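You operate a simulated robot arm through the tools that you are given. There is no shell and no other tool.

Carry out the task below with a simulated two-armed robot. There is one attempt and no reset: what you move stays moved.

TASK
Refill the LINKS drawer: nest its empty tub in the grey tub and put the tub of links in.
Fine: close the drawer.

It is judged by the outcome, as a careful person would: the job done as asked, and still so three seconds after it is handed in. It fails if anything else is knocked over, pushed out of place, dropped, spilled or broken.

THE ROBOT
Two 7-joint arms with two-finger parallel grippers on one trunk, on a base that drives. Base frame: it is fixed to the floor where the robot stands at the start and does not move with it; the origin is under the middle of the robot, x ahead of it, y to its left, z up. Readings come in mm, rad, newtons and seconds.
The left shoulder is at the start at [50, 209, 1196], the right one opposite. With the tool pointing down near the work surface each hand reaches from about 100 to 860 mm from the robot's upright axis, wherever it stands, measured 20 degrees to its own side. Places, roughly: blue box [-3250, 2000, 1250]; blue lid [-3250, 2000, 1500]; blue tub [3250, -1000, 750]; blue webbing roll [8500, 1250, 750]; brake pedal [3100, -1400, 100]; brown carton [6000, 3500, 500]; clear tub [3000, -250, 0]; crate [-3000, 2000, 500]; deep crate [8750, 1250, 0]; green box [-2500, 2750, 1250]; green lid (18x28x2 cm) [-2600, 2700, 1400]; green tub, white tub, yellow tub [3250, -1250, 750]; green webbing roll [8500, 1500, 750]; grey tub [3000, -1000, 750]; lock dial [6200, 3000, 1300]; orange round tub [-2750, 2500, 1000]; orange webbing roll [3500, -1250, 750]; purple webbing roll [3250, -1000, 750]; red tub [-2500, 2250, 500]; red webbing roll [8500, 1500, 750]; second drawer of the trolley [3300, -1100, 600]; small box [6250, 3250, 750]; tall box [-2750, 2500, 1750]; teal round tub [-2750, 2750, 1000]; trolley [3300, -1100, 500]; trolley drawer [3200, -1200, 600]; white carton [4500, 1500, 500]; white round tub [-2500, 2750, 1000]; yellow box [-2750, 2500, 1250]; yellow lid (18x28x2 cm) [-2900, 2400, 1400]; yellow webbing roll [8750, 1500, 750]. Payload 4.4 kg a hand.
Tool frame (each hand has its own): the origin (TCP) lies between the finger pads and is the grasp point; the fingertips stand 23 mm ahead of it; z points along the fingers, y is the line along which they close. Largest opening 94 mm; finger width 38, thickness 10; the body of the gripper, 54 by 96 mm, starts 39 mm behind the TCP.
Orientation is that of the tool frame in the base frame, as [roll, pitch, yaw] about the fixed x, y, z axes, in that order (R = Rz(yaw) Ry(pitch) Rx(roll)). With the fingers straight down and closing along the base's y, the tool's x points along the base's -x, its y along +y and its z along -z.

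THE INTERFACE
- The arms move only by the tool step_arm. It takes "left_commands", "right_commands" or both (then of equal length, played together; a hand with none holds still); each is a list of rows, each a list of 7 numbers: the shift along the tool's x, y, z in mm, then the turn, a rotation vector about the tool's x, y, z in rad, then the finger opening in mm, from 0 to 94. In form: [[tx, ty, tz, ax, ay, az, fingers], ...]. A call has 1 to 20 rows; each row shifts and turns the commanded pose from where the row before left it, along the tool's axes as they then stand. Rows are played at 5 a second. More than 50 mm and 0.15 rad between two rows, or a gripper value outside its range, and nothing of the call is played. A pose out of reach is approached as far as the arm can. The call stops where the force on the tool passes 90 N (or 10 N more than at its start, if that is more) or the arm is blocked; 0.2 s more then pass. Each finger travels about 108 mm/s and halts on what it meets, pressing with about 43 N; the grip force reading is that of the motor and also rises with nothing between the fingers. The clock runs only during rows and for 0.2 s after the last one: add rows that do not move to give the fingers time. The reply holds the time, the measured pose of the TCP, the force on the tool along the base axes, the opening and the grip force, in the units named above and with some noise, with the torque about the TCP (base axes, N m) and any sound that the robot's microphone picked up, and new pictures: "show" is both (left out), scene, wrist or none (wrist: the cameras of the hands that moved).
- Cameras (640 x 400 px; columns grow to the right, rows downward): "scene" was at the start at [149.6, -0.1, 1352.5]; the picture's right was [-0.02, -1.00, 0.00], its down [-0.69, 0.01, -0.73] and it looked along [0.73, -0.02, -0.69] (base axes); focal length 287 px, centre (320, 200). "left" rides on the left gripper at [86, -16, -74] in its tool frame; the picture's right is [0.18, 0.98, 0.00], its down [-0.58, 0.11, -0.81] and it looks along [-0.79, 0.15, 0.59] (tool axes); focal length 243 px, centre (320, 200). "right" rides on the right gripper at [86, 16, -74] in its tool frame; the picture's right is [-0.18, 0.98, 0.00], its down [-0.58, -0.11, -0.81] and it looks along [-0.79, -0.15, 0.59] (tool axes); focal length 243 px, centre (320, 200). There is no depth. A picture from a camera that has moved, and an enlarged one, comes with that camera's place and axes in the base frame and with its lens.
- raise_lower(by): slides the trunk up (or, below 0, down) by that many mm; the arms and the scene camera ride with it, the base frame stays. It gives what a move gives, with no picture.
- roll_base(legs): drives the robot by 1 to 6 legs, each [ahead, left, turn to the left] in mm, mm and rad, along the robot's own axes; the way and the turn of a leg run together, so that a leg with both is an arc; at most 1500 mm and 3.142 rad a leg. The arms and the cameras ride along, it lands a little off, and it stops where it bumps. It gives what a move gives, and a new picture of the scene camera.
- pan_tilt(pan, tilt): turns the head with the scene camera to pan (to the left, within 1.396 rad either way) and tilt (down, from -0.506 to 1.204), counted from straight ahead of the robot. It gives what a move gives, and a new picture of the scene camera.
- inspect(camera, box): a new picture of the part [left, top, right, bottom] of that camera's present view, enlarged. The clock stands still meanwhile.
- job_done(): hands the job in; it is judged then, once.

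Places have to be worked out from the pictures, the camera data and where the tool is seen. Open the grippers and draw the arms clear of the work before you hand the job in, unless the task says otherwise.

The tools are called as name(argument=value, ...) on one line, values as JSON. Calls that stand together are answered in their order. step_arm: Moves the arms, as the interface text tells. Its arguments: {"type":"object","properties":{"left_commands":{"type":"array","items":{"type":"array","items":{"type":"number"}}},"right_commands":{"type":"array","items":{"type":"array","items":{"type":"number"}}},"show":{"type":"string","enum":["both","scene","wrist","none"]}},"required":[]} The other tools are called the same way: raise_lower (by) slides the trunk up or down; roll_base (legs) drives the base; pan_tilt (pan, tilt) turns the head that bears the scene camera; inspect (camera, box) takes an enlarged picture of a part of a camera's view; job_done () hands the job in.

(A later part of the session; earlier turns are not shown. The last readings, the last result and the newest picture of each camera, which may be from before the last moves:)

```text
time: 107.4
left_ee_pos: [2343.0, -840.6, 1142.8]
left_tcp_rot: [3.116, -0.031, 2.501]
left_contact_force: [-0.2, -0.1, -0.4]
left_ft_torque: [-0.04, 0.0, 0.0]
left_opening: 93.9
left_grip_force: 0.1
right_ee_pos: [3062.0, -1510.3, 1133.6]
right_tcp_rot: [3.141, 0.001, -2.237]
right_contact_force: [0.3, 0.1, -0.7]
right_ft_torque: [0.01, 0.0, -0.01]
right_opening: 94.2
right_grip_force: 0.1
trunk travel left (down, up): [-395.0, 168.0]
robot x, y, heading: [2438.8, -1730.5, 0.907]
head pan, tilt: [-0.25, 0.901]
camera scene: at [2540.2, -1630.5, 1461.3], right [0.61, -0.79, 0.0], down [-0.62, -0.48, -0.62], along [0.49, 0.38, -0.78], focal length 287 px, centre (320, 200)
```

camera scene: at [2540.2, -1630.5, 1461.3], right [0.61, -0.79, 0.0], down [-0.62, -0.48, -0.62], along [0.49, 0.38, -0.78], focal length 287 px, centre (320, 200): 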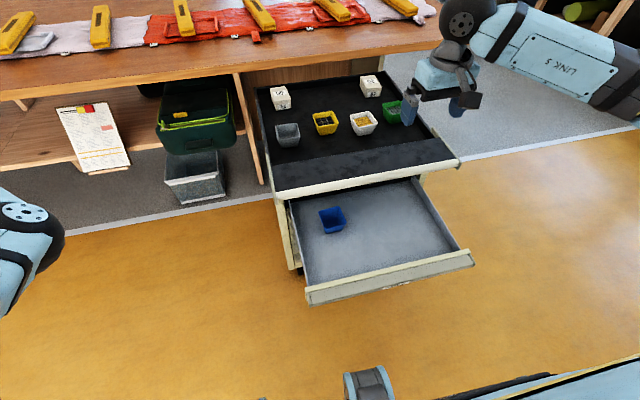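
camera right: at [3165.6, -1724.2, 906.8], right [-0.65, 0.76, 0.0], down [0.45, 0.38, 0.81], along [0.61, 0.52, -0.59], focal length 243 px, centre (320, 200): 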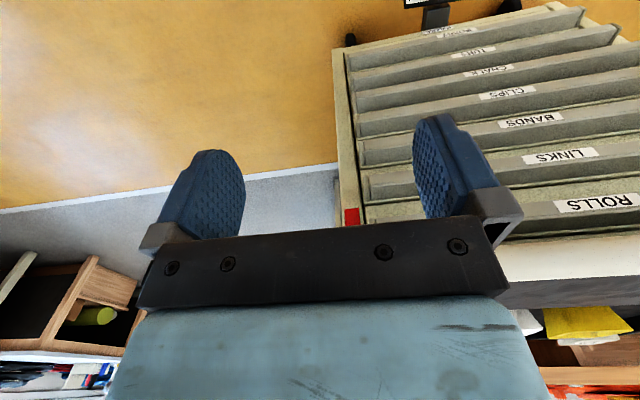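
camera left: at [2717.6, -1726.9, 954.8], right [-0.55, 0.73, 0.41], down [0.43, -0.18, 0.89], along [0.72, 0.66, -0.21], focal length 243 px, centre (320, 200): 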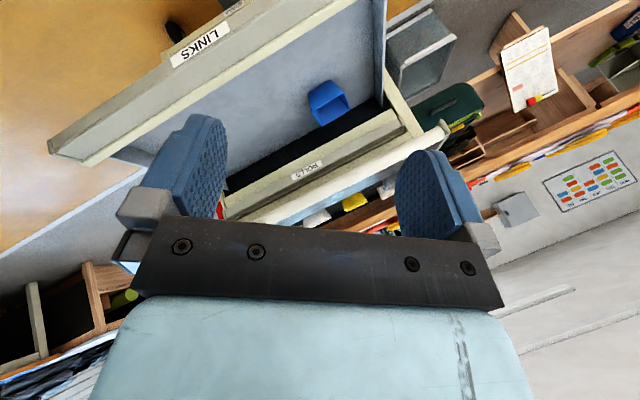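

Good, both new views help triangulate. Zooming into the blue tub and the tray from here.

inspect(camera="scene", box=[290, 180, 390, 260])

inspect(camera="scene", box=[250, 70, 430, 170])

inspect(camera="right", box=[0, 0, 640, 400])

```text
5.00 times, centred on (340, 220) of scene
camera zoom: at [2540.2, -1630.5, 1461.3], right [0.61, -0.79, 0.0], down [-0.62, -0.48, -0.62], along [0.49, 0.38, -0.78], focal length 1436 px, centre (220, 100)
```

zoom: 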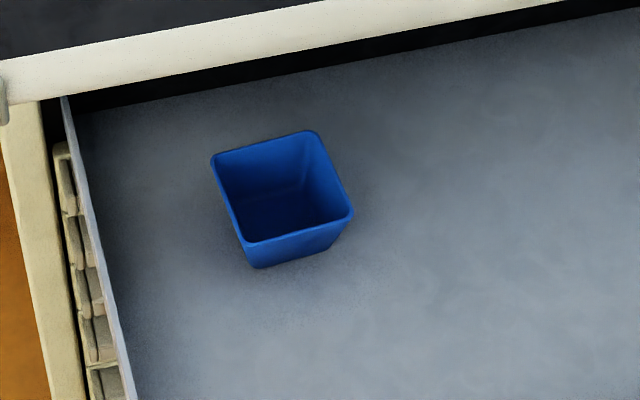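

```text
3.56 times, centred on (340, 120) of scene
camera zoom: at [2540.2, -1630.5, 1461.3], right [0.61, -0.79, 0.0], down [-0.62, -0.48, -0.62], along [0.49, 0.38, -0.78], focal length 1021 px, centre (249, 484)
```

zoom: 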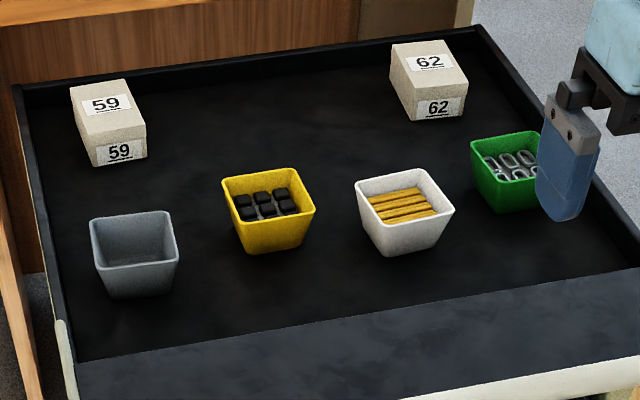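

```text
1.00 times, centred on (320, 200) of right (not enlarged: the box is as wide or as high as the picture)
camera zoom: at [2995.1, -1568.2, 1207.7], right [-0.66, 0.75, 0.0], down [0.44, 0.39, 0.81], along [0.61, 0.53, -0.59], focal length 243 px, centre (320, 200)
```

zoom: 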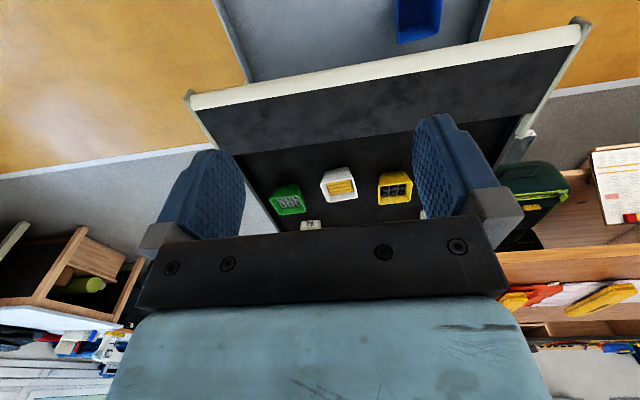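

Triangulation gives the blue tub rim centre at about [2999, -1328, 679], ~74 mm square, yaw ≈0.97; grey rim centre [3091, -1069, 850]; green [3435, -1291, 849]. I'll tilt the right hand 30° forward, align its yaw, and move to a pre-grasp 120 mm short along its axis.

step_arm(right_commands=[[0, 0, 0, 0, 0, -0.063, 94], [0, 0, 0, 0, -0.131, 0, 94], [0, 0, 0, 0, -0.131, 0, 94], [0, 0, 0, 0, -0.131, 0, 94], [0, 0, 0, 0, -0.131, 0, 94], [14.6, 17.2, 35.5, 0, 0, 0, 94], [14.6, 17.2, 35.5, 0, 0, 0, 94], [14.6, 17.2, 35.5, 0, 0, 0, 94], [14.6, 17.2, 35.5, 0, 0, 0, 94], [14.6, 17.2, 35.5, 0, 0, 0, 94], [14.6, 17.2, 35.5, 0, 0, 0, 94], [14.6, 17.2, 35.5, 0, 0, 0, 94], [14.6, 17.2, 35.5, 0, 0, 0, 94], [14.6, 17.2, 35.5, 0, 0, 0, 94], [0, 0, 0, 0, 0, 0, 94]])

```text
time: 110.6
left_ee_pos: [2343.1, -841.4, 1143.4]
left_tcp_rot: [3.116, -0.029, 2.503]
left_contact_force: [-1.1, 0.1, -0.7]
left_ft_torque: [-0.04, -0.02, -0.01]
left_opening: 93.8
left_grip_force: 0.2
right_ee_pos: [2959.4, -1385.4, 790.4]
right_tcp_rot: [3.141, 0.524, -2.173]
right_contact_force: [-0.2, 0.5, 0.6]
right_ft_torque: [-0.01, -0.03, -0.02]
right_opening: 94.0
right_grip_force: 0.0
trunk travel left (down, up): [-395.0, 168.0]
robot x, y, heading: [2440.7, -1728.9, 0.907]
head pan, tilt: [-0.25, 0.901]
camera scene: at [2540.4, -1631.1, 1461.4], right [0.61, -0.79, 0.0], down [-0.62, -0.48, -0.62], along [0.49, 0.38, -0.78], focal length 287 px, centre (320, 200)
camera right: at [2882.7, -1468.1, 811.5], right [-0.72, 0.69, 0.09], down [0.15, 0.02, 0.99], along [0.68, 0.72, -0.11], focal length 243 px, centre (320, 200)
```

scene: 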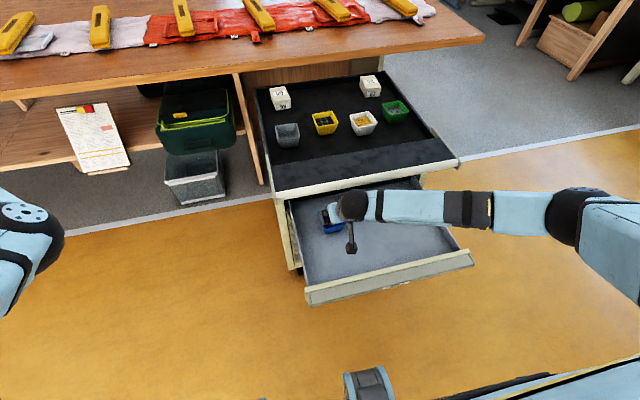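
right: 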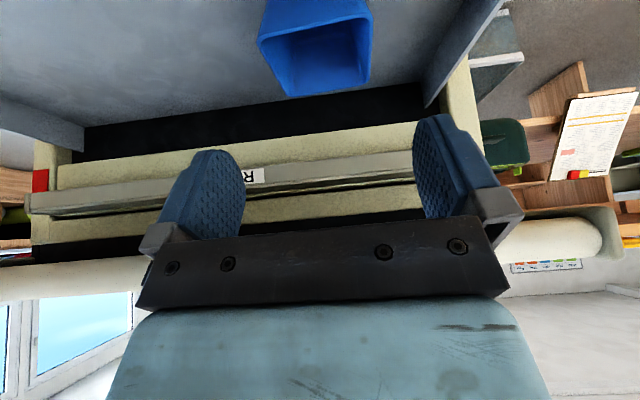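

The pre-grasp projects the tub centre exactly where it appears and its edges align with the gripper. Advancing 110 mm along the tool axis, then checking.

step_arm(right_commands=[[0, 0, 35, 0, 0, 0, 94], [0, 0, 35, 0, 0, 0, 94], [0, 0, 25, 0, 0, 0, 94], [0, 0, 15, 0, 0, 0, 94], [0, 0, 0, 0, 0, 0, 94]])

```text
time: 111.8
left_ee_pos: [2343.0, -841.1, 1142.7]
left_tcp_rot: [3.116, -0.029, 2.503]
left_contact_force: [0.5, -0.4, 0.2]
left_ft_torque: [-0.02, 0.0, 0.03]
left_opening: 94.1
left_grip_force: 0.0
right_ee_pos: [2991.4, -1340.8, 694.2]
right_tcp_rot: [-3.141, 0.523, -2.174]
right_contact_force: [-0.1, 0.4, -0.2]
right_ft_torque: [-0.05, -0.01, -0.01]
right_opening: 93.9
right_grip_force: 0.0
trunk travel left (down, up): [-395.0, 168.0]
robot x, y, heading: [2442.3, -1731.9, 0.905]
head pan, tilt: [-0.25, 0.901]
camera scene: at [2540.5, -1630.6, 1461.3], right [0.61, -0.79, 0.0], down [-0.62, -0.48, -0.62], along [0.49, 0.38, -0.78], focal length 287 px, centre (320, 200)
camera right: at [2914.4, -1423.5, 714.7], right [-0.72, 0.69, 0.09], down [0.15, 0.02, 0.99], along [0.68, 0.72, -0.12], focal length 243 px, centre (320, 200)
```

scene: 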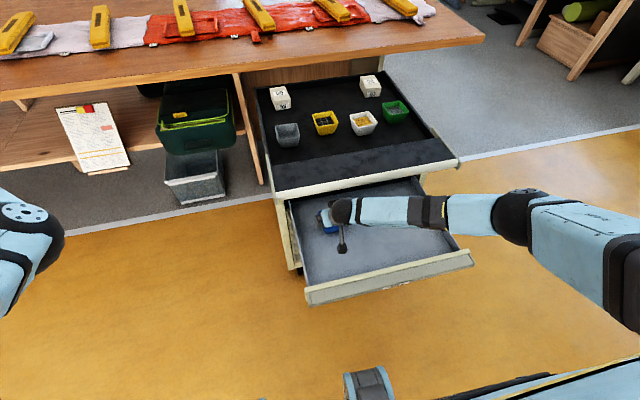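
right: 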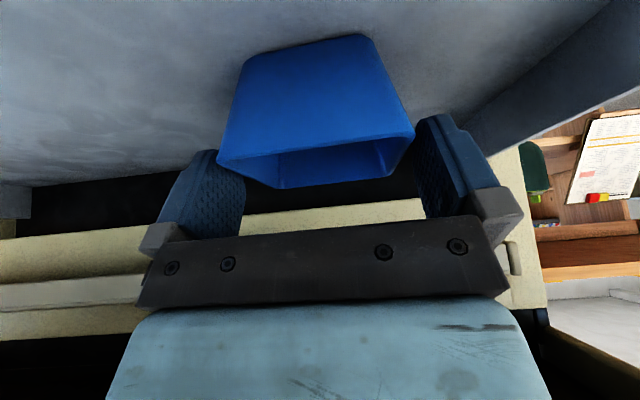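

The tub front rim sits between the fingers; rim is ~683. I'll advance 5 mm more and close on both sides of the rim.

step_arm(right_commands=[[0, 0, 5, 0, 0, 0, 94], [0, 0, 0, 0, 0, 0, 84], [0, 0, 0, 0, 0, 0, 78], [0, 0, 0, 0, 0, 0, 72], [0, 0, 0, 0, 0, 0, 66], [0, 0, 0, 0, 0, 0, 60], [0, 0, 0, 0, 0, 0, 60]], show="wrist")

```text
time: 113.4
left_ee_pos: [2343.3, -841.4, 1141.8]
left_tcp_rot: [3.114, -0.03, 2.503]
left_contact_force: [0.5, -0.7, -0.2]
left_ft_torque: [0.0, 0.0, 0.05]
left_opening: 93.9
left_grip_force: 0.1
right_ee_pos: [2993.3, -1337.5, 690.5]
right_tcp_rot: [3.14, 0.524, -2.173]
right_contact_force: [-0.6, 1.1, 0.9]
right_ft_torque: [0.06, 0.03, -0.02]
right_opening: 76.3
right_grip_force: 43.3
trunk travel left (down, up): [-395.0, 168.0]
robot x, y, heading: [2437.0, -1730.4, 0.907]
head pan, tilt: [-0.25, 0.901]
camera right: at [2915.7, -1421.0, 711.5], right [-0.72, 0.69, 0.09], down [0.15, 0.02, 0.99], along [0.68, 0.72, -0.12], focal length 243 px, centre (320, 200)
```

right: 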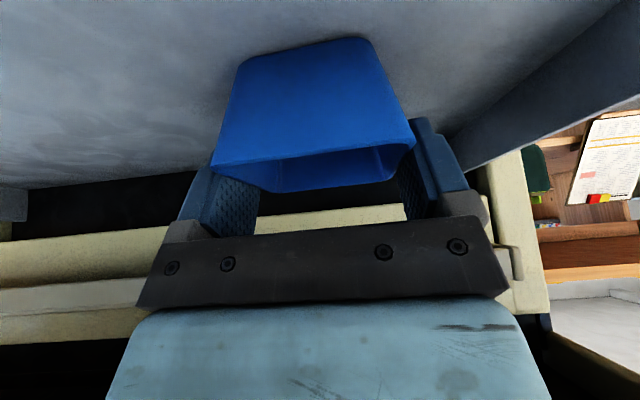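

Gripped at 76 mm with 43 N. Lifting 25 mm, then drawing back from under the overhang.

step_arm(right_commands=[[-6, 0, -11, 0, 0, 0, 60], [-6.5, 0, -11, 0, 0, 0, 60], [0, 0, 0, 0, 0, 0, 60], [30, 0, -17, 0, 0, 0, 60], [30, 0, -17, 0, 0, 0, 60], [30, 0, -17, 0, 0, 0, 60], [0, 0, 0, 0, 0, 0, 60]])

```text
time: 115.0
left_ee_pos: [2344.5, -839.4, 1141.7]
left_tcp_rot: [3.114, -0.032, 2.504]
left_contact_force: [0.6, 0.8, -0.6]
left_ft_torque: [-0.01, -0.01, 0.01]
left_opening: 94.1
left_grip_force: 0.2
right_ee_pos: [2934.9, -1422.9, 715.1]
right_tcp_rot: [-3.138, 0.523, -2.173]
right_contact_force: [-0.9, -0.2, -0.7]
right_ft_torque: [0.02, 0.01, -0.01]
right_opening: 76.3
right_grip_force: 43.2
trunk travel left (down, up): [-395.0, 168.0]
robot x, y, heading: [2440.5, -1731.3, 0.906]
head pan, tilt: [-0.25, 0.901]
camera scene: at [2540.6, -1629.7, 1461.2], right [0.61, -0.79, 0.0], down [-0.62, -0.48, -0.62], along [0.49, 0.38, -0.78], focal length 287 px, centre (320, 200)
camera right: at [2856.6, -1505.8, 735.7], right [-0.72, 0.69, 0.09], down [0.15, 0.02, 0.99], along [0.68, 0.72, -0.12], focal length 243 px, centre (320, 200)
```

scene: 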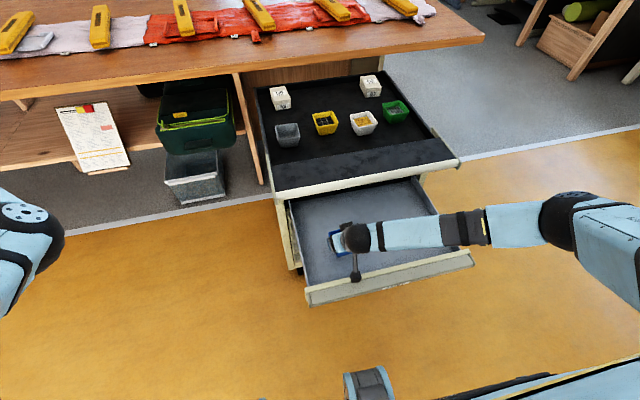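
right: 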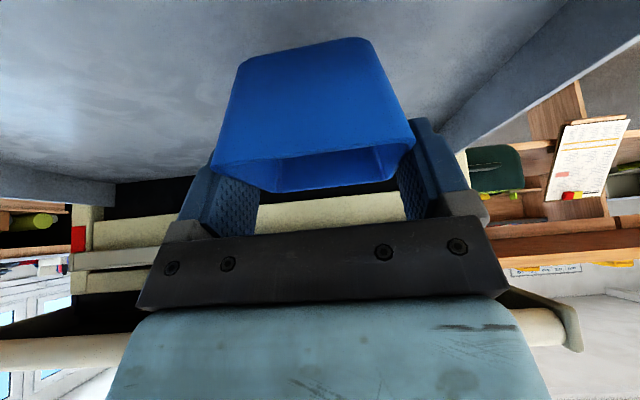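

The blue tub is clear of the overhang and the drawer stayed put. Raising it to z≈1000, then moving the base so that the grey tub is in front of the right shoulder.

step_arm(right_commands=[[-20.4, 0, -35.3, 0, 0, 0, 60], [-20.4, 0, -35.3, 0, 0, 0, 60], [-20.4, 0, -35.3, 0, 0, 0, 60], [-20.4, 0, -35.3, 0, 0, 0, 60], [-20.4, 0, -35.3, 0, 0, 0, 60], [-20.4, 0, -35.3, 0, 0, 0, 60], [-20.4, 0, -35.3, 0, 0, 0, 60], [0, 0, 0, 0, 0, 0, 60]], show="none")

roll_base(legs=[[77, 106, 0]])

```text
time: 116.8
left_ee_pos: [2343.9, -840.5, 1142.9]
left_tcp_rot: [3.114, -0.028, 2.503]
left_contact_force: [0.5, -0.7, -0.3]
left_ft_torque: [0.02, -0.03, 0.01]
left_opening: 94.1
left_grip_force: 0.1
right_ee_pos: [2935.9, -1419.9, 1000.7]
right_tcp_rot: [3.141, 0.521, -2.172]
right_contact_force: [-0.4, 0.7, -1.4]
right_ft_torque: [0.0, 0.02, -0.02]
right_opening: 76.2
right_grip_force: 43.5
trunk travel left (down, up): [-395.0, 168.0]
robot x, y, heading: [2437.6, -1730.9, 0.906]
head pan, tilt: [-0.25, 0.901]
```

```text
time: 118.4
left_ee_pos: [2309.6, -717.9, 1142.7]
left_tcp_rot: [3.116, -0.03, 2.503]
left_contact_force: [0.1, 0.4, 0.0]
left_ft_torque: [0.0, -0.03, 0.0]
left_opening: 94.1
left_grip_force: 0.1
right_ee_pos: [2902.1, -1296.0, 1000.3]
right_tcp_rot: [-3.14, 0.525, -2.173]
right_contact_force: [0.8, -0.6, -0.3]
right_ft_torque: [0.0, -0.02, -0.01]
right_opening: 76.1
right_grip_force: 42.7
trunk travel left (down, up): [-395.0, 168.0]
robot x, y, heading: [2405.9, -1608.7, 0.908]
head pan, tilt: [-0.25, 0.901]
camera scene: at [2505.6, -1506.0, 1461.3], right [0.61, -0.79, 0.0], down [-0.62, -0.48, -0.62], along [0.49, 0.38, -0.78], focal length 287 px, centre (320, 200)
```

scene: 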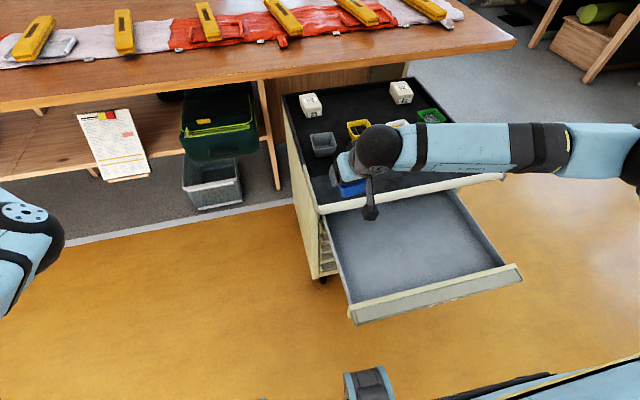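

Base is in place. Now I'll yaw the hand −0.147 rad to match the grey tub and bring the blue tub over the grey at z≈960.

step_arm(right_commands=[[0, 0, 0, 0.0367, 0, 0.0635, 60], [0, 0, 0, 0.0367, 0, 0.0635, 60], [-32.3, 2.3, 25.2, 0, 0, 0, 60], [-32.3, 2.3, 25.2, 0, 0, 0, 60], [-32.3, 2.3, 25.2, 0, 0, 0, 60], [-32.3, 2.3, 25.2, 0, 0, 0, 60], [-32.3, 2.3, 25.2, 0, 0, 0, 60], [-32.3, 2.3, 25.2, 0, 0, 0, 60], [-32.3, 2.3, 25.2, 0, 0, 0, 60], [0, 0, 0, 0, 0, 0, 60]])

```text
time: 120.6
left_ee_pos: [2309.6, -718.1, 1143.6]
left_tcp_rot: [3.116, -0.031, 2.501]
left_contact_force: [-0.6, -1.0, -0.3]
left_ft_torque: [-0.02, -0.03, -0.02]
left_opening: 94.0
left_grip_force: 0.0
right_ee_pos: [3083.4, -1079.1, 961.9]
right_tcp_rot: [3.14, 0.525, -2.32]
right_contact_force: [0.6, -0.4, -0.1]
right_ft_torque: [0.01, 0.0, -0.02]
right_opening: 76.4
right_grip_force: 43.0
trunk travel left (down, up): [-395.0, 168.0]
robot x, y, heading: [2404.1, -1608.3, 0.91]
head pan, tilt: [-0.25, 0.901]
camera scene: at [2505.7, -1507.0, 1461.4], right [0.61, -0.79, 0.0], down [-0.62, -0.48, -0.62], along [0.49, 0.38, -0.78], focal length 287 px, centre (320, 200)
camera right: at [2994.4, -1150.2, 983.2], right [-0.61, 0.79, 0.09], down [0.15, 0.0, 0.99], along [0.78, 0.62, -0.11], focal length 243 px, centre (320, 200)
```

scene: 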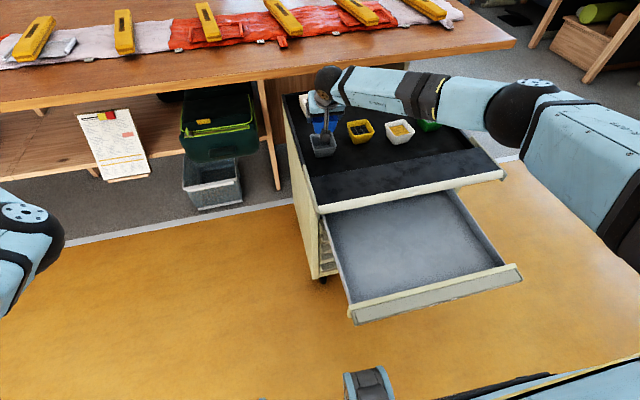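
right: 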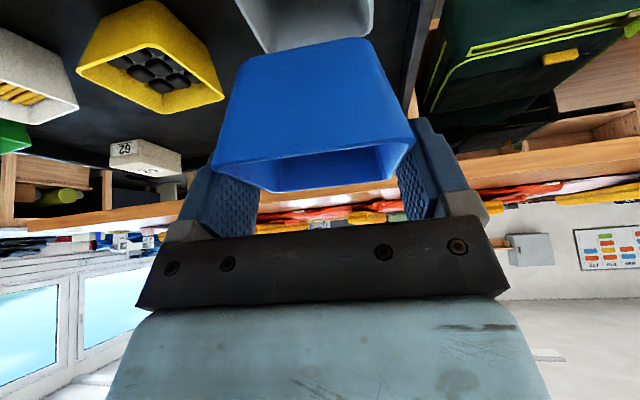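

The grey tub's far rim corners project exactly where predicted, so the alignment is within ~2 mm. Lowering 74 mm into it, watching the force.

step_arm(right_commands=[[7.6, 1.5, 16.9, 0, 0, 0, 60], [9.25, 0, 16, 0, 0, 0, 60], [9.25, 0, 16, 0, 0, 0, 60], [9.25, 0, 16, 0, 0, 0, 60], [0, 0, 0, 0, 0, 0, 60]])

```text
time: 121.8
left_ee_pos: [2308.7, -716.9, 1142.4]
left_tcp_rot: [3.115, -0.031, 2.505]
left_contact_force: [-0.7, 1.5, -0.3]
left_ft_torque: [0.0, -0.01, 0.0]
left_opening: 94.0
left_grip_force: 0.1
right_ee_pos: [3084.8, -1073.3, 889.0]
right_tcp_rot: [-3.14, 0.524, -2.32]
right_contact_force: [0.7, 0.6, -0.4]
right_ft_torque: [-0.02, -0.04, 0.03]
right_opening: 76.1
right_grip_force: 42.9
trunk travel left (down, up): [-395.0, 168.0]
robot x, y, heading: [2404.3, -1608.2, 0.9]
head pan, tilt: [-0.25, 0.901]
camera scene: at [2505.5, -1506.3, 1461.3], right [0.61, -0.79, 0.0], down [-0.62, -0.48, -0.62], along [0.49, 0.38, -0.78], focal length 287 px, centre (320, 200)
camera right: at [2995.4, -1145.3, 909.0], right [-0.61, 0.79, 0.09], down [0.15, 0.0, 0.99], along [0.78, 0.62, -0.12], focal length 243 px, centre (320, 200)
```

scene: 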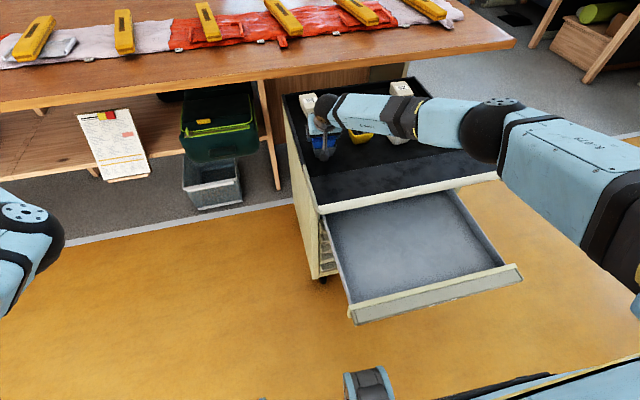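
right: 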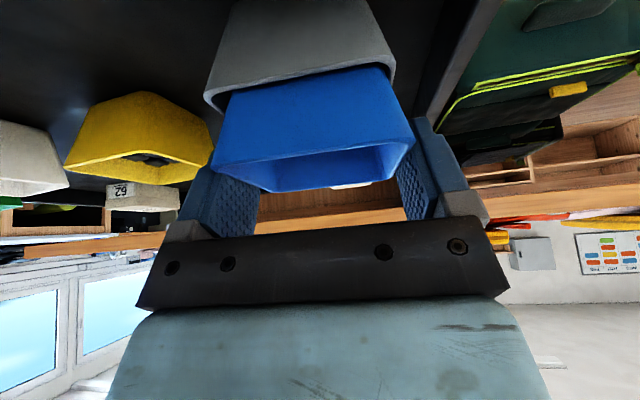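

Blue is inside the grey without contact. Small correction right/back, and lowering 12 mm more in small steps.

step_arm(right_commands=[[3.3, -1.4, 2.7, 0, 0, 0, 60], [2, 0, 3.5, 0, 0, 0, 60], [2, 0, 3.5, 0, 0, 0, 60], [0, 0, 0, 0, 0, 0, 60]], show="wrist")

```text
time: 122.8
left_ee_pos: [2306.5, -717.8, 1144.4]
left_tcp_rot: [3.112, -0.028, 2.502]
left_contact_force: [0.0, -0.9, -0.6]
left_ft_torque: [0.04, -0.02, 0.03]
left_opening: 94.0
left_grip_force: 0.1
right_ee_pos: [3085.5, -1075.8, 881.7]
right_tcp_rot: [-3.14, 0.533, -2.319]
right_contact_force: [6.6, 0.5, 27.3]
right_ft_torque: [-0.76, -0.85, 0.2]
right_opening: 76.0
right_grip_force: 42.8
trunk travel left (down, up): [-395.0, 168.0]
robot x, y, heading: [2401.0, -1609.3, 0.907]
head pan, tilt: [-0.25, 0.901]
camera right: at [2995.7, -1147.9, 901.2], right [-0.61, 0.79, 0.09], down [0.14, -0.01, 0.99], along [0.78, 0.62, -0.11], focal length 243 px, centre (320, 200)
```

right: 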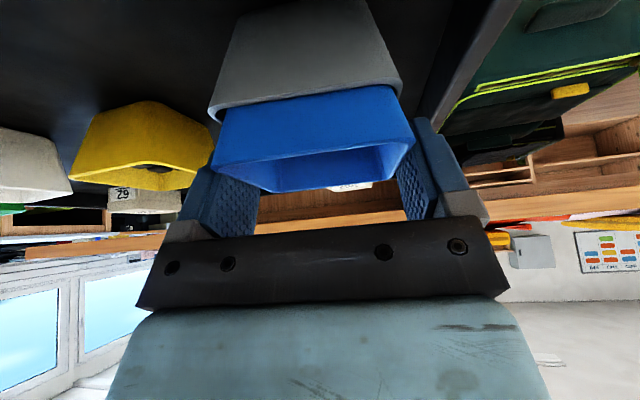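

27 N at the right fingertip: its lower corner is just touching the grey rim, so the blue is almost seated. I'll raise 2 mm to unload, then open so that the blue settles the last millimetres.

step_arm(right_commands=[[-1.2, 0, -2, 0, 0, 0, 60], [0, 0, 0, 0, 0, 0, 60], [0, 0, 0, 0, 0, 0, 77], [0, 0, 0, 0, 0, 0, 80], [0, 0, 0, 0, 0, 0, 86], [0, 0, 0, 0, 0, 0, 92], [0, 0, 0, 0, 0, 0, 92]], show="wrist")

```text
time: 124.4
left_ee_pos: [2308.9, -716.8, 1142.4]
left_tcp_rot: [3.115, -0.03, 2.502]
left_contact_force: [0.5, -0.9, 0.1]
left_ft_torque: [-0.02, 0.02, 0.02]
left_opening: 93.7
left_grip_force: 0.1
right_ee_pos: [3084.9, -1076.0, 877.1]
right_tcp_rot: [-3.137, 0.525, -2.319]
right_contact_force: [-0.4, -0.1, -0.9]
right_ft_torque: [0.01, 0.01, 0.01]
right_opening: 92.1
right_grip_force: 0.1
trunk travel left (down, up): [-395.0, 168.0]
robot x, y, heading: [2403.6, -1606.5, 0.904]
head pan, tilt: [-0.25, 0.901]
camera right: at [2995.1, -1147.7, 898.0], right [-0.61, 0.79, 0.09], down [0.15, 0.0, 0.99], along [0.78, 0.62, -0.12], focal length 243 px, centre (320, 200)
```

right: 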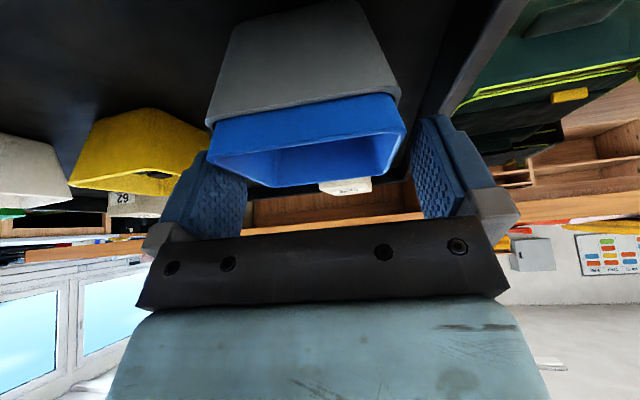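

The blue tub settled level in the grey one (about 12 mm of rim showing). Retreating straight up.

step_arm(right_commands=[[-10, 0, -17.3, 0, 0, 0, 94], [-20, 0, -34.6, 0, 0, 0, 94], [-20, 0, -34.6, 0, 0, 0, 94], [-20, 0, -34.6, 0, 0, 0, 94], [0, 0, 0, 0, 0, 0, 94]])

inspect(camera="right", box=[120, 0, 500, 230])

```text
time: 125.6
left_ee_pos: [2309.6, -716.7, 1142.2]
left_tcp_rot: [3.116, -0.031, 2.503]
left_contact_force: [0.8, 0.2, 0.4]
left_ft_torque: [0.0, 0.01, -0.04]
left_opening: 94.2
left_grip_force: 0.1
right_ee_pos: [3084.7, -1077.3, 1015.6]
right_tcp_rot: [-3.141, 0.523, -2.32]
right_contact_force: [-0.3, -0.1, 0.3]
right_ft_torque: [0.02, 0.02, -0.02]
right_opening: 94.0
right_grip_force: 0.0
trunk travel left (down, up): [-395.0, 168.0]
robot x, y, heading: [2406.8, -1606.2, 0.908]
head pan, tilt: [-0.25, 0.901]
camera scene: at [2506.0, -1505.6, 1461.2], right [0.61, -0.79, 0.0], down [-0.62, -0.48, -0.62], along [0.49, 0.38, -0.78], focal length 287 px, centre (320, 200)
camera right: at [2996.1, -1148.5, 1037.4], right [-0.61, 0.79, 0.09], down [0.15, 0.0, 0.99], along [0.78, 0.62, -0.12], focal length 243 px, centre (320, 200)
```

scene: 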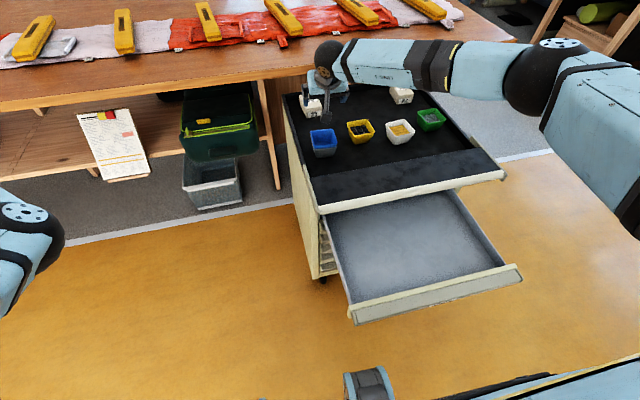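
right: 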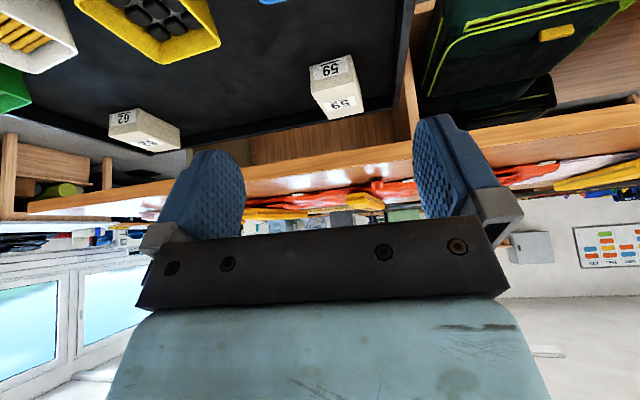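

```text
1.68 times, centred on (310, 115) of right
camera zoom: at [2996.1, -1148.5, 1037.4], right [-0.61, 0.79, 0.09], down [0.15, 0.0, 0.99], along [0.78, 0.62, -0.12], focal length 409 px, centre (337, 343)
```

zoom: 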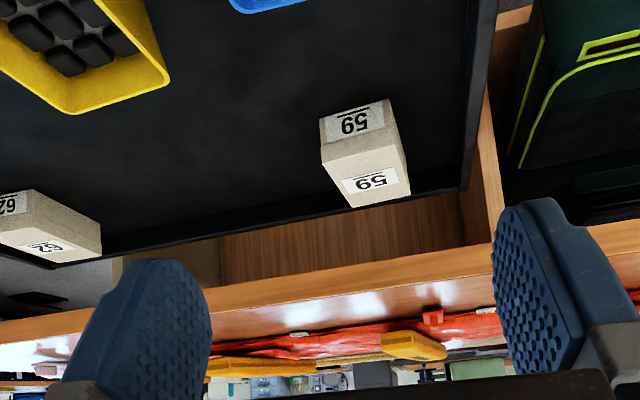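

Let me zoom the scene camera in on the nested tubs and the green tub.

inspect(camera="scene", box=[290, 80, 460, 180])

```text
3.76 times, centred on (375, 130) of scene
camera zoom: at [2506.0, -1505.6, 1461.2], right [0.61, -0.79, 0.0], down [-0.62, -0.48, -0.62], along [0.49, 0.38, -0.78], focal length 1081 px, centre (113, 464)
```

zoom: 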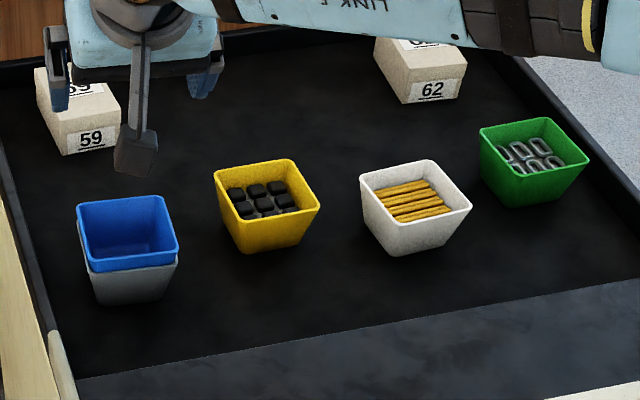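

Blue is neatly nested in grey. Next the green tub of links at about [3435, -1290]. I'll draw the right hand back a bit and shift the base right ~405 mm and ahead ~33 mm so green lies in front of the right shoulder (open drawer front stays ~290 mm ahead of my axis).

step_arm(right_commands=[[32.5, 0, -18.75, 0, 0, 0, 94], [32.5, 0, -18.75, 0, 0, 0, 94], [32.5, 0, -18.75, 0, 0, 0, 94], [32.5, 0, -18.75, 0, 0, 0, 94], [0, 0, 0, 0, 0, 0, 94]], show="none")

roll_base(legs=[[0, -405, 0], [33, 0, 0]])

pan_tilt(pan=0.0, tilt=0.95)

```text
time: 126.8
left_ee_pos: [2308.0, -716.6, 1142.5]
left_tcp_rot: [3.116, -0.031, 2.503]
left_contact_force: [-0.4, 0.2, 0.4]
left_ft_torque: [0.0, 0.03, 0.02]
left_opening: 94.1
left_grip_force: 0.1
right_ee_pos: [2981.4, -1188.5, 1016.7]
right_tcp_rot: [-3.14, 0.524, -2.32]
right_contact_force: [0.1, 0.7, -0.7]
right_ft_torque: [-0.01, 0.01, 0.01]
right_opening: 94.0
right_grip_force: 0.1
trunk travel left (down, up): [-395.0, 168.0]
robot x, y, heading: [2404.8, -1609.1, 0.906]
head pan, tilt: [-0.25, 0.901]
```

```text
time: 131.3
left_ee_pos: [2654.0, -942.1, 1143.8]
left_tcp_rot: [3.115, -0.028, 2.491]
left_contact_force: [0.6, 0.4, 0.9]
left_ft_torque: [0.03, 0.0, -0.01]
left_opening: 94.0
left_grip_force: 0.1
right_ee_pos: [3322.9, -1420.0, 1018.3]
right_tcp_rot: [3.141, 0.526, -2.333]
right_contact_force: [-0.5, 0.6, 0.0]
right_ft_torque: [-0.02, -0.01, -0.01]
right_opening: 94.0
right_grip_force: 0.0
trunk travel left (down, up): [-395.0, 168.0]
robot x, y, heading: [2738.6, -1828.2, 0.893]
head pan, tilt: [-0.25, 0.901]
camera scene: at [2842.2, -1733.8, 1461.6], right [0.6, -0.8, 0.0], down [-0.63, -0.47, -0.62], along [0.5, 0.37, -0.78], focal length 287 px, centre (320, 200)
```

scene: 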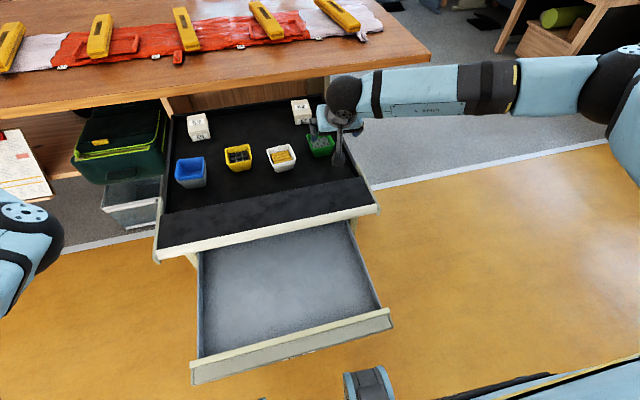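

```text
time: 132.1
left_ee_pos: [2653.9, -939.8, 1142.5]
left_tcp_rot: [3.116, -0.032, 2.492]
left_contact_force: [0.5, -0.3, -0.8]
left_ft_torque: [0.01, -0.03, -0.01]
left_opening: 94.0
left_grip_force: 0.0
right_ee_pos: [3322.0, -1418.9, 1016.2]
right_tcp_rot: [-3.141, 0.523, -2.332]
right_contact_force: [0.7, -0.4, -0.4]
right_ft_torque: [-0.01, -0.03, 0.0]
right_opening: 93.9
right_grip_force: 0.0
trunk travel left (down, up): [-395.0, 168.0]
robot x, y, heading: [2744.2, -1833.3, 0.895]
head pan, tilt: [0.0, 0.949]
camera scene: at [2828.2, -1721.5, 1457.7], right [0.78, -0.63, 0.0], down [-0.51, -0.63, -0.58], along [0.36, 0.45, -0.81], focal length 287 px, centre (320, 200)
```

scene: 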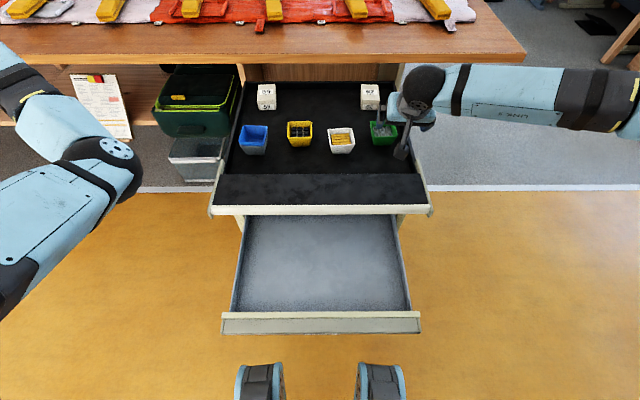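

Robot is centred with clear space to the drawer. I'll yaw the right hand to match the green tub and move to a pre-grasp 120 mm short of it.

step_arm(right_commands=[[0, 0, 0, -0.039, 0, -0.0675, 94], [0, 0, 0, -0.039, 0, -0.0675, 94], [-21.6, -6.4, 33.1, 0, 0, 0, 94], [-21.6, -6.4, 33.1, 0, 0, 0, 94], [-21.6, -6.4, 33.1, 0, 0, 0, 94], [0, 0, 0, 0, 0, 0, 94]])

```text
time: 133.5
left_ee_pos: [2654.0, -942.1, 1143.7]
left_tcp_rot: [3.115, -0.032, 2.492]
left_contact_force: [0.1, -0.8, -0.4]
left_ft_torque: [0.04, 0.02, -0.03]
left_opening: 93.7
left_grip_force: 0.1
right_ee_pos: [3401.8, -1344.0, 963.9]
right_tcp_rot: [3.141, 0.523, -2.174]
right_contact_force: [-0.2, -0.3, -0.4]
right_ft_torque: [0.01, -0.03, -0.02]
right_opening: 94.0
right_grip_force: 0.0
trunk travel left (down, up): [-395.0, 168.0]
robot x, y, heading: [2740.8, -1831.0, 0.891]
head pan, tilt: [0.0, 0.949]
camera scene: at [2827.9, -1722.2, 1457.8], right [0.78, -0.63, 0.0], down [-0.51, -0.63, -0.58], along [0.36, 0.45, -0.81], focal length 287 px, centre (320, 200)
camera right: at [3323.1, -1426.6, 985.0], right [-0.72, 0.69, 0.09], down [0.15, 0.02, 0.99], along [0.68, 0.72, -0.12], focal length 243 px, centre (320, 200)
```

scene: 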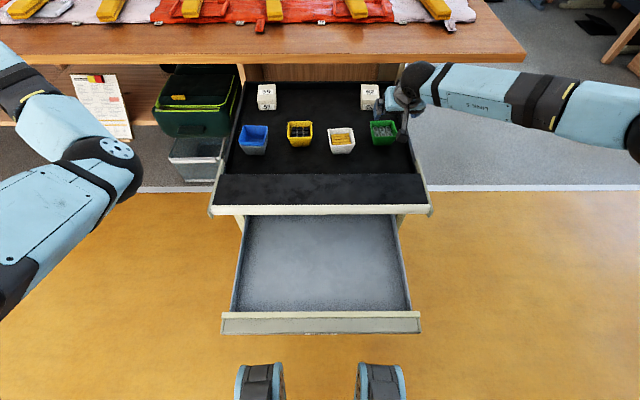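
right: 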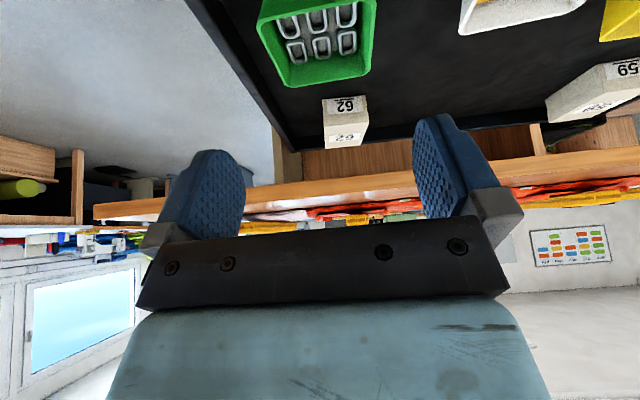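

The green tub's far corners project exactly as predicted (3.7 mm left of centre, which I'll correct). Approaching along the tool axis to 10 mm short.

step_arm(right_commands=[[0.7, 1.3, 40, 0, 0, 0, 94], [0.7, 1.2, 40, 0, 0, 0, 94], [0.6, 1.2, 30, 0, 0, 0, 94], [0, 0, 0, 0, 0, 0, 94]], show="wrist")

```text
time: 134.5
left_ee_pos: [2654.7, -941.2, 1143.3]
left_tcp_rot: [3.117, -0.028, 2.491]
left_contact_force: [0.2, -0.5, 1.9]
left_ft_torque: [0.03, -0.01, -0.01]
left_opening: 93.8
left_grip_force: 0.1
right_ee_pos: [3426.7, -1298.4, 864.8]
right_tcp_rot: [-3.141, 0.526, -2.175]
right_contact_force: [-0.1, -0.9, 0.6]
right_ft_torque: [-0.03, -0.02, 0.04]
right_opening: 94.3
right_grip_force: 0.1
trunk travel left (down, up): [-395.0, 168.0]
robot x, y, heading: [2742.7, -1832.6, 0.893]
head pan, tilt: [0.0, 0.949]
camera right: at [3348.3, -1382.1, 886.2], right [-0.72, 0.69, 0.09], down [0.15, 0.02, 0.99], along [0.68, 0.72, -0.11], focal length 243 px, centre (320, 200)
```

right: 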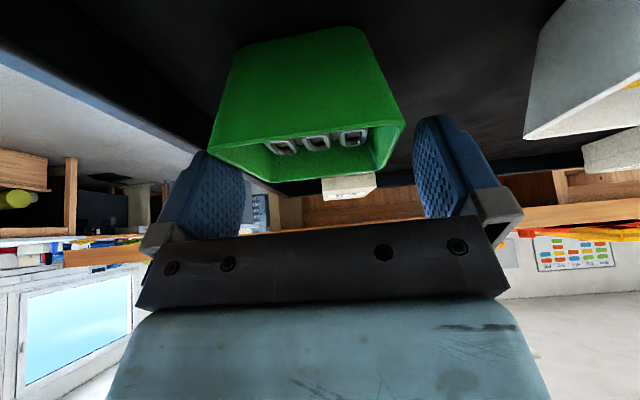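

Rim is between the fingers; a 2.5 mm right correction and 8.5 mm further, then closing.

step_arm(right_commands=[[0, -2.5, 8.5, 0, 0, 0, 94], [0, 0, 0, 0, 0, 0, 94], [0, 0, 0, 0, 0, 0, 84], [0, 0, 0, 0, 0, 0, 78], [0, 0, 0, 0, 0, 0, 72], [0, 0, 0, 0, 0, 0, 60], [0, 0, 0, 0, 0, 0, 55], [0, 0, 0, 0, 0, 0, 55]], show="wrist")

```text
time: 136.3
left_ee_pos: [2653.8, -941.3, 1142.7]
left_tcp_rot: [3.114, -0.031, 2.492]
left_contact_force: [0.4, -0.5, 0.5]
left_ft_torque: [-0.01, -0.02, 0.02]
left_opening: 94.1
left_grip_force: 0.1
right_ee_pos: [3430.0, -1296.3, 857.6]
right_tcp_rot: [-3.14, 0.524, -2.175]
right_contact_force: [0.6, -0.2, -0.1]
right_ft_torque: [0.03, -0.12, 0.06]
right_opening: 77.2
right_grip_force: 43.0
trunk travel left (down, up): [-395.0, 168.0]
robot x, y, heading: [2742.1, -1832.0, 0.891]
head pan, tilt: [0.0, 0.949]
camera right: at [3352.9, -1378.8, 879.3], right [-0.72, 0.69, 0.09], down [0.15, 0.02, 0.99], along [0.68, 0.72, -0.12], focal length 243 px, centre (320, 200)
```

right: 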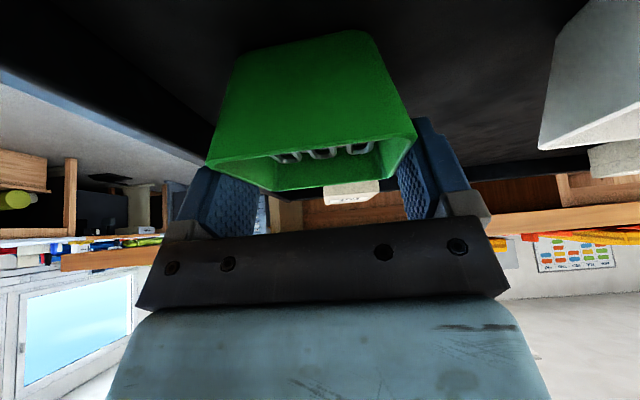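

Gripped at 77 mm. Lifting 15 mm slowly to check that it hangs level.

step_arm(right_commands=[[-2.5, 0, -4.3, 0, 0, 0, 55], [-2.5, 0, -4.3, 0, 0, 0, 55], [-2.5, 0, -4.3, 0, 0, 0, 55], [0, 0, 0, 0, 0, 0, 55], [0, 0, 0, 0, 0, 0, 55]], show="wrist")

```text
time: 137.5
left_ee_pos: [2655.1, -941.9, 1142.4]
left_tcp_rot: [3.115, -0.029, 2.493]
left_contact_force: [-0.1, 0.8, -0.5]
left_ft_torque: [0.0, 0.02, 0.0]
left_opening: 94.4
left_grip_force: 0.1
right_ee_pos: [3429.9, -1295.4, 874.5]
right_tcp_rot: [-3.14, 0.523, -2.177]
right_contact_force: [-0.3, -0.2, -1.7]
right_ft_torque: [-0.04, 0.04, -0.04]
right_opening: 77.1
right_grip_force: 42.8
trunk travel left (down, up): [-395.0, 168.0]
robot x, y, heading: [2738.3, -1830.3, 0.89]
head pan, tilt: [0.0, 0.949]
camera right: at [3352.4, -1378.6, 895.1], right [-0.72, 0.69, 0.09], down [0.15, 0.02, 0.99], along [0.68, 0.72, -0.12], focal length 243 px, centre (320, 200)
```

right: 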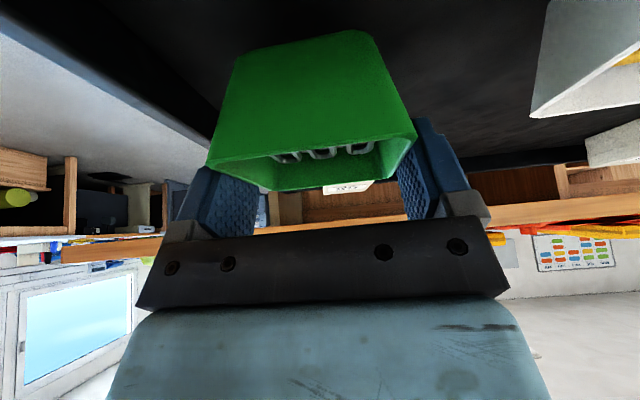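

It's held level and light. Raising to z≈990, then moving back over the drawer (with a small yaw to align with it).

step_arm(right_commands=[[-14.4, 0, -24.9, 0, 0, 0, 55], [-14.4, 0, -24.9, 0, 0, 0, 55], [-14.4, 0, -24.9, 0, 0, 0, 55], [-14.4, 0, -24.9, 0, 0, 0, 55], [0, 0, 0, 0.0305, 0, 0.053, 55], [31.6, 7.1, -18.3, 0, 0, 0, 55], [31.6, 7.1, -18.3, 0, 0, 0, 55], [31.6, 7.1, -18.3, 0, 0, 0, 55], [31.6, 7.1, -18.3, 0, 0, 0, 55], [31.6, 7.1, -18.3, 0, 0, 0, 55], [31.6, 7.1, -18.3, 0, 0, 0, 55], [31.6, 7.1, -18.3, 0, 0, 0, 55], [31.6, 7.1, -18.3, 0, 0, 0, 55], [31.6, 7.1, -18.3, 0, 0, 0, 55], [31.6, 7.1, -18.3, 0, 0, 0, 55], [0, 0, 0, 0, 0, 0, 55]])

```text
time: 140.9
left_ee_pos: [2654.4, -940.8, 1142.7]
left_tcp_rot: [3.115, -0.029, 2.492]
left_contact_force: [-0.1, -0.1, -0.1]
left_ft_torque: [0.03, 0.04, -0.01]
left_opening: 94.3
left_grip_force: 0.0
right_ee_pos: [3148.9, -1539.7, 990.0]
right_tcp_rot: [3.141, 0.523, -2.239]
right_contact_force: [-1.1, 0.0, -1.3]
right_ft_torque: [0.04, 0.02, -0.04]
right_opening: 76.6
right_grip_force: 43.3
trunk travel left (down, up): [-395.0, 168.0]
robot x, y, heading: [2741.8, -1832.0, 0.894]
head pan, tilt: [0.0, 0.949]
camera scene: at [2828.6, -1721.0, 1457.6], right [0.78, -0.63, 0.0], down [-0.51, -0.63, -0.58], along [0.36, 0.45, -0.81], focal length 287 px, centre (320, 200)
camera right: at [3066.0, -1617.5, 1009.9], right [-0.67, 0.73, 0.09], down [0.15, 0.01, 0.99], along [0.72, 0.68, -0.12], focal length 243 px, centre (320, 200)
```

scene: 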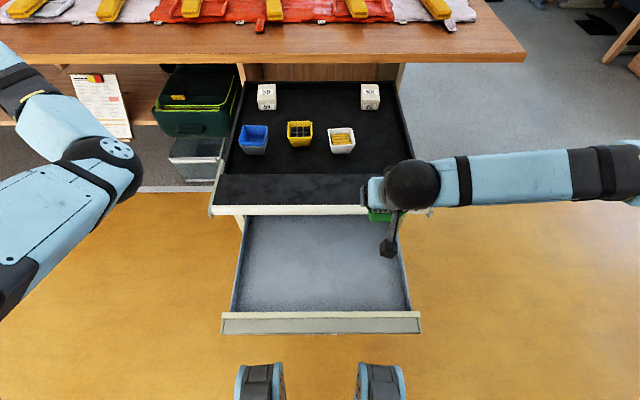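
right: 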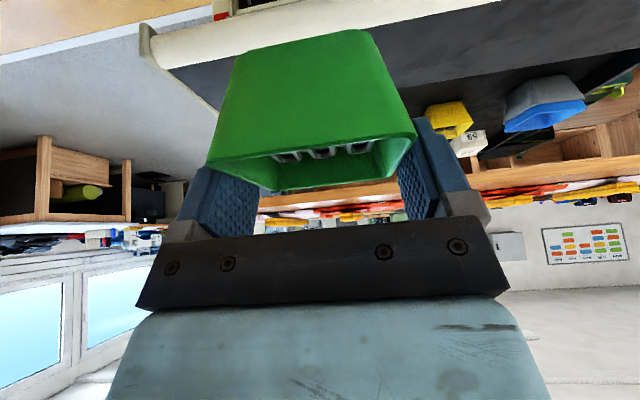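

The tub is over the open drawer with good margins. Lowering it in stages.

step_arm(right_commands=[[18.6, 0, 32.3, 0, 0, 0, 55], [18.6, 0, 32.3, 0, 0, 0, 55], [18.6, 0, 32.3, 0, 0, 0, 55], [18.6, 0, 32.3, 0, 0, 0, 55], [18.6, 0, 32.3, 0, 0, 0, 55], [18.6, 0, 32.3, 0, 0, 0, 55], [0, 0, 0, 0, 0, 0, 55]])

```text
time: 142.5
left_ee_pos: [2654.6, -940.8, 1141.7]
left_tcp_rot: [3.115, -0.03, 2.493]
left_contact_force: [0.1, 0.3, -0.1]
left_ft_torque: [0.03, 0.01, 0.03]
left_opening: 94.2
left_grip_force: 0.1
right_ee_pos: [3148.0, -1540.8, 765.4]
right_tcp_rot: [3.141, 0.525, -2.236]
right_contact_force: [0.0, -0.6, -1.1]
right_ft_torque: [0.0, 0.01, 0.02]
right_opening: 77.0
right_grip_force: 43.3
trunk travel left (down, up): [-395.0, 168.0]
robot x, y, heading: [2735.6, -1832.5, 0.888]
head pan, tilt: [0.0, 0.949]
camera scene: at [2828.1, -1721.7, 1457.7], right [0.78, -0.63, 0.0], down [-0.51, -0.63, -0.58], along [0.36, 0.45, -0.81], focal length 287 px, centre (320, 200)
camera right: at [3065.9, -1618.6, 786.2], right [-0.67, 0.73, 0.09], down [0.15, 0.01, 0.99], along [0.72, 0.68, -0.12], focal length 243 px, centre (320, 200)
```

scene: 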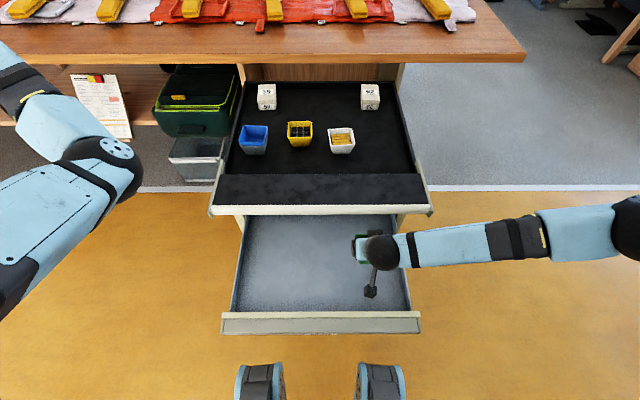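
right: 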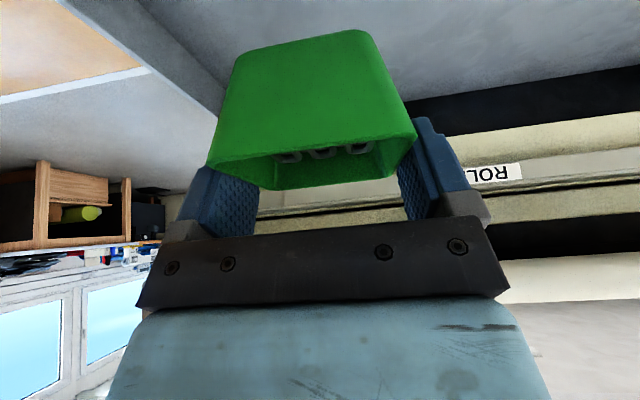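

Continuing down ~68 mm, slower near the bottom.

step_arm(right_commands=[[15, 0, 26, 0, 0, 0, 55], [10, 0, 17.3, 0, 0, 0, 55], [5, 0, 8.7, 0, 0, 0, 55], [4, 0, 6.9, 0, 0, 0, 55], [0, 0, 0, 0, 0, 0, 55]], show="wrist")

```text
time: 143.7
left_ee_pos: [2654.5, -941.9, 1143.3]
left_tcp_rot: [3.115, -0.029, 2.492]
left_contact_force: [0.1, 0.2, 0.3]
left_ft_torque: [0.0, 0.02, 0.03]
left_opening: 94.1
left_grip_force: 0.0
right_ee_pos: [3149.2, -1538.7, 698.8]
right_tcp_rot: [3.141, 0.525, -2.238]
right_contact_force: [-0.9, -0.1, -2.5]
right_ft_torque: [0.0, 0.0, 0.01]
right_opening: 76.9
right_grip_force: 42.7
trunk travel left (down, up): [-395.0, 168.0]
robot x, y, heading: [2742.1, -1832.3, 0.894]
head pan, tilt: [0.0, 0.949]
camera right: at [3066.8, -1617.1, 720.0], right [-0.67, 0.73, 0.09], down [0.15, 0.01, 0.99], along [0.72, 0.68, -0.12], focal length 243 px, centre (320, 200)
```

right: 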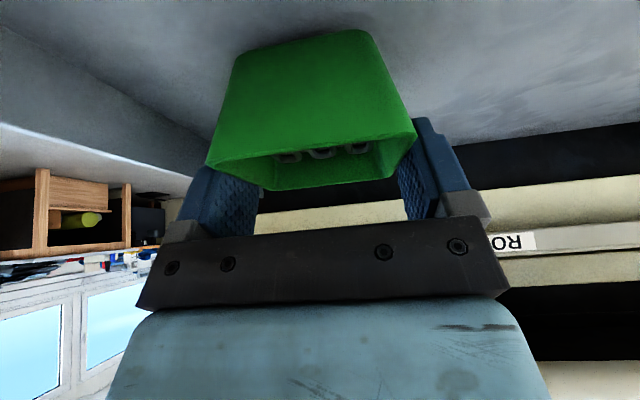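

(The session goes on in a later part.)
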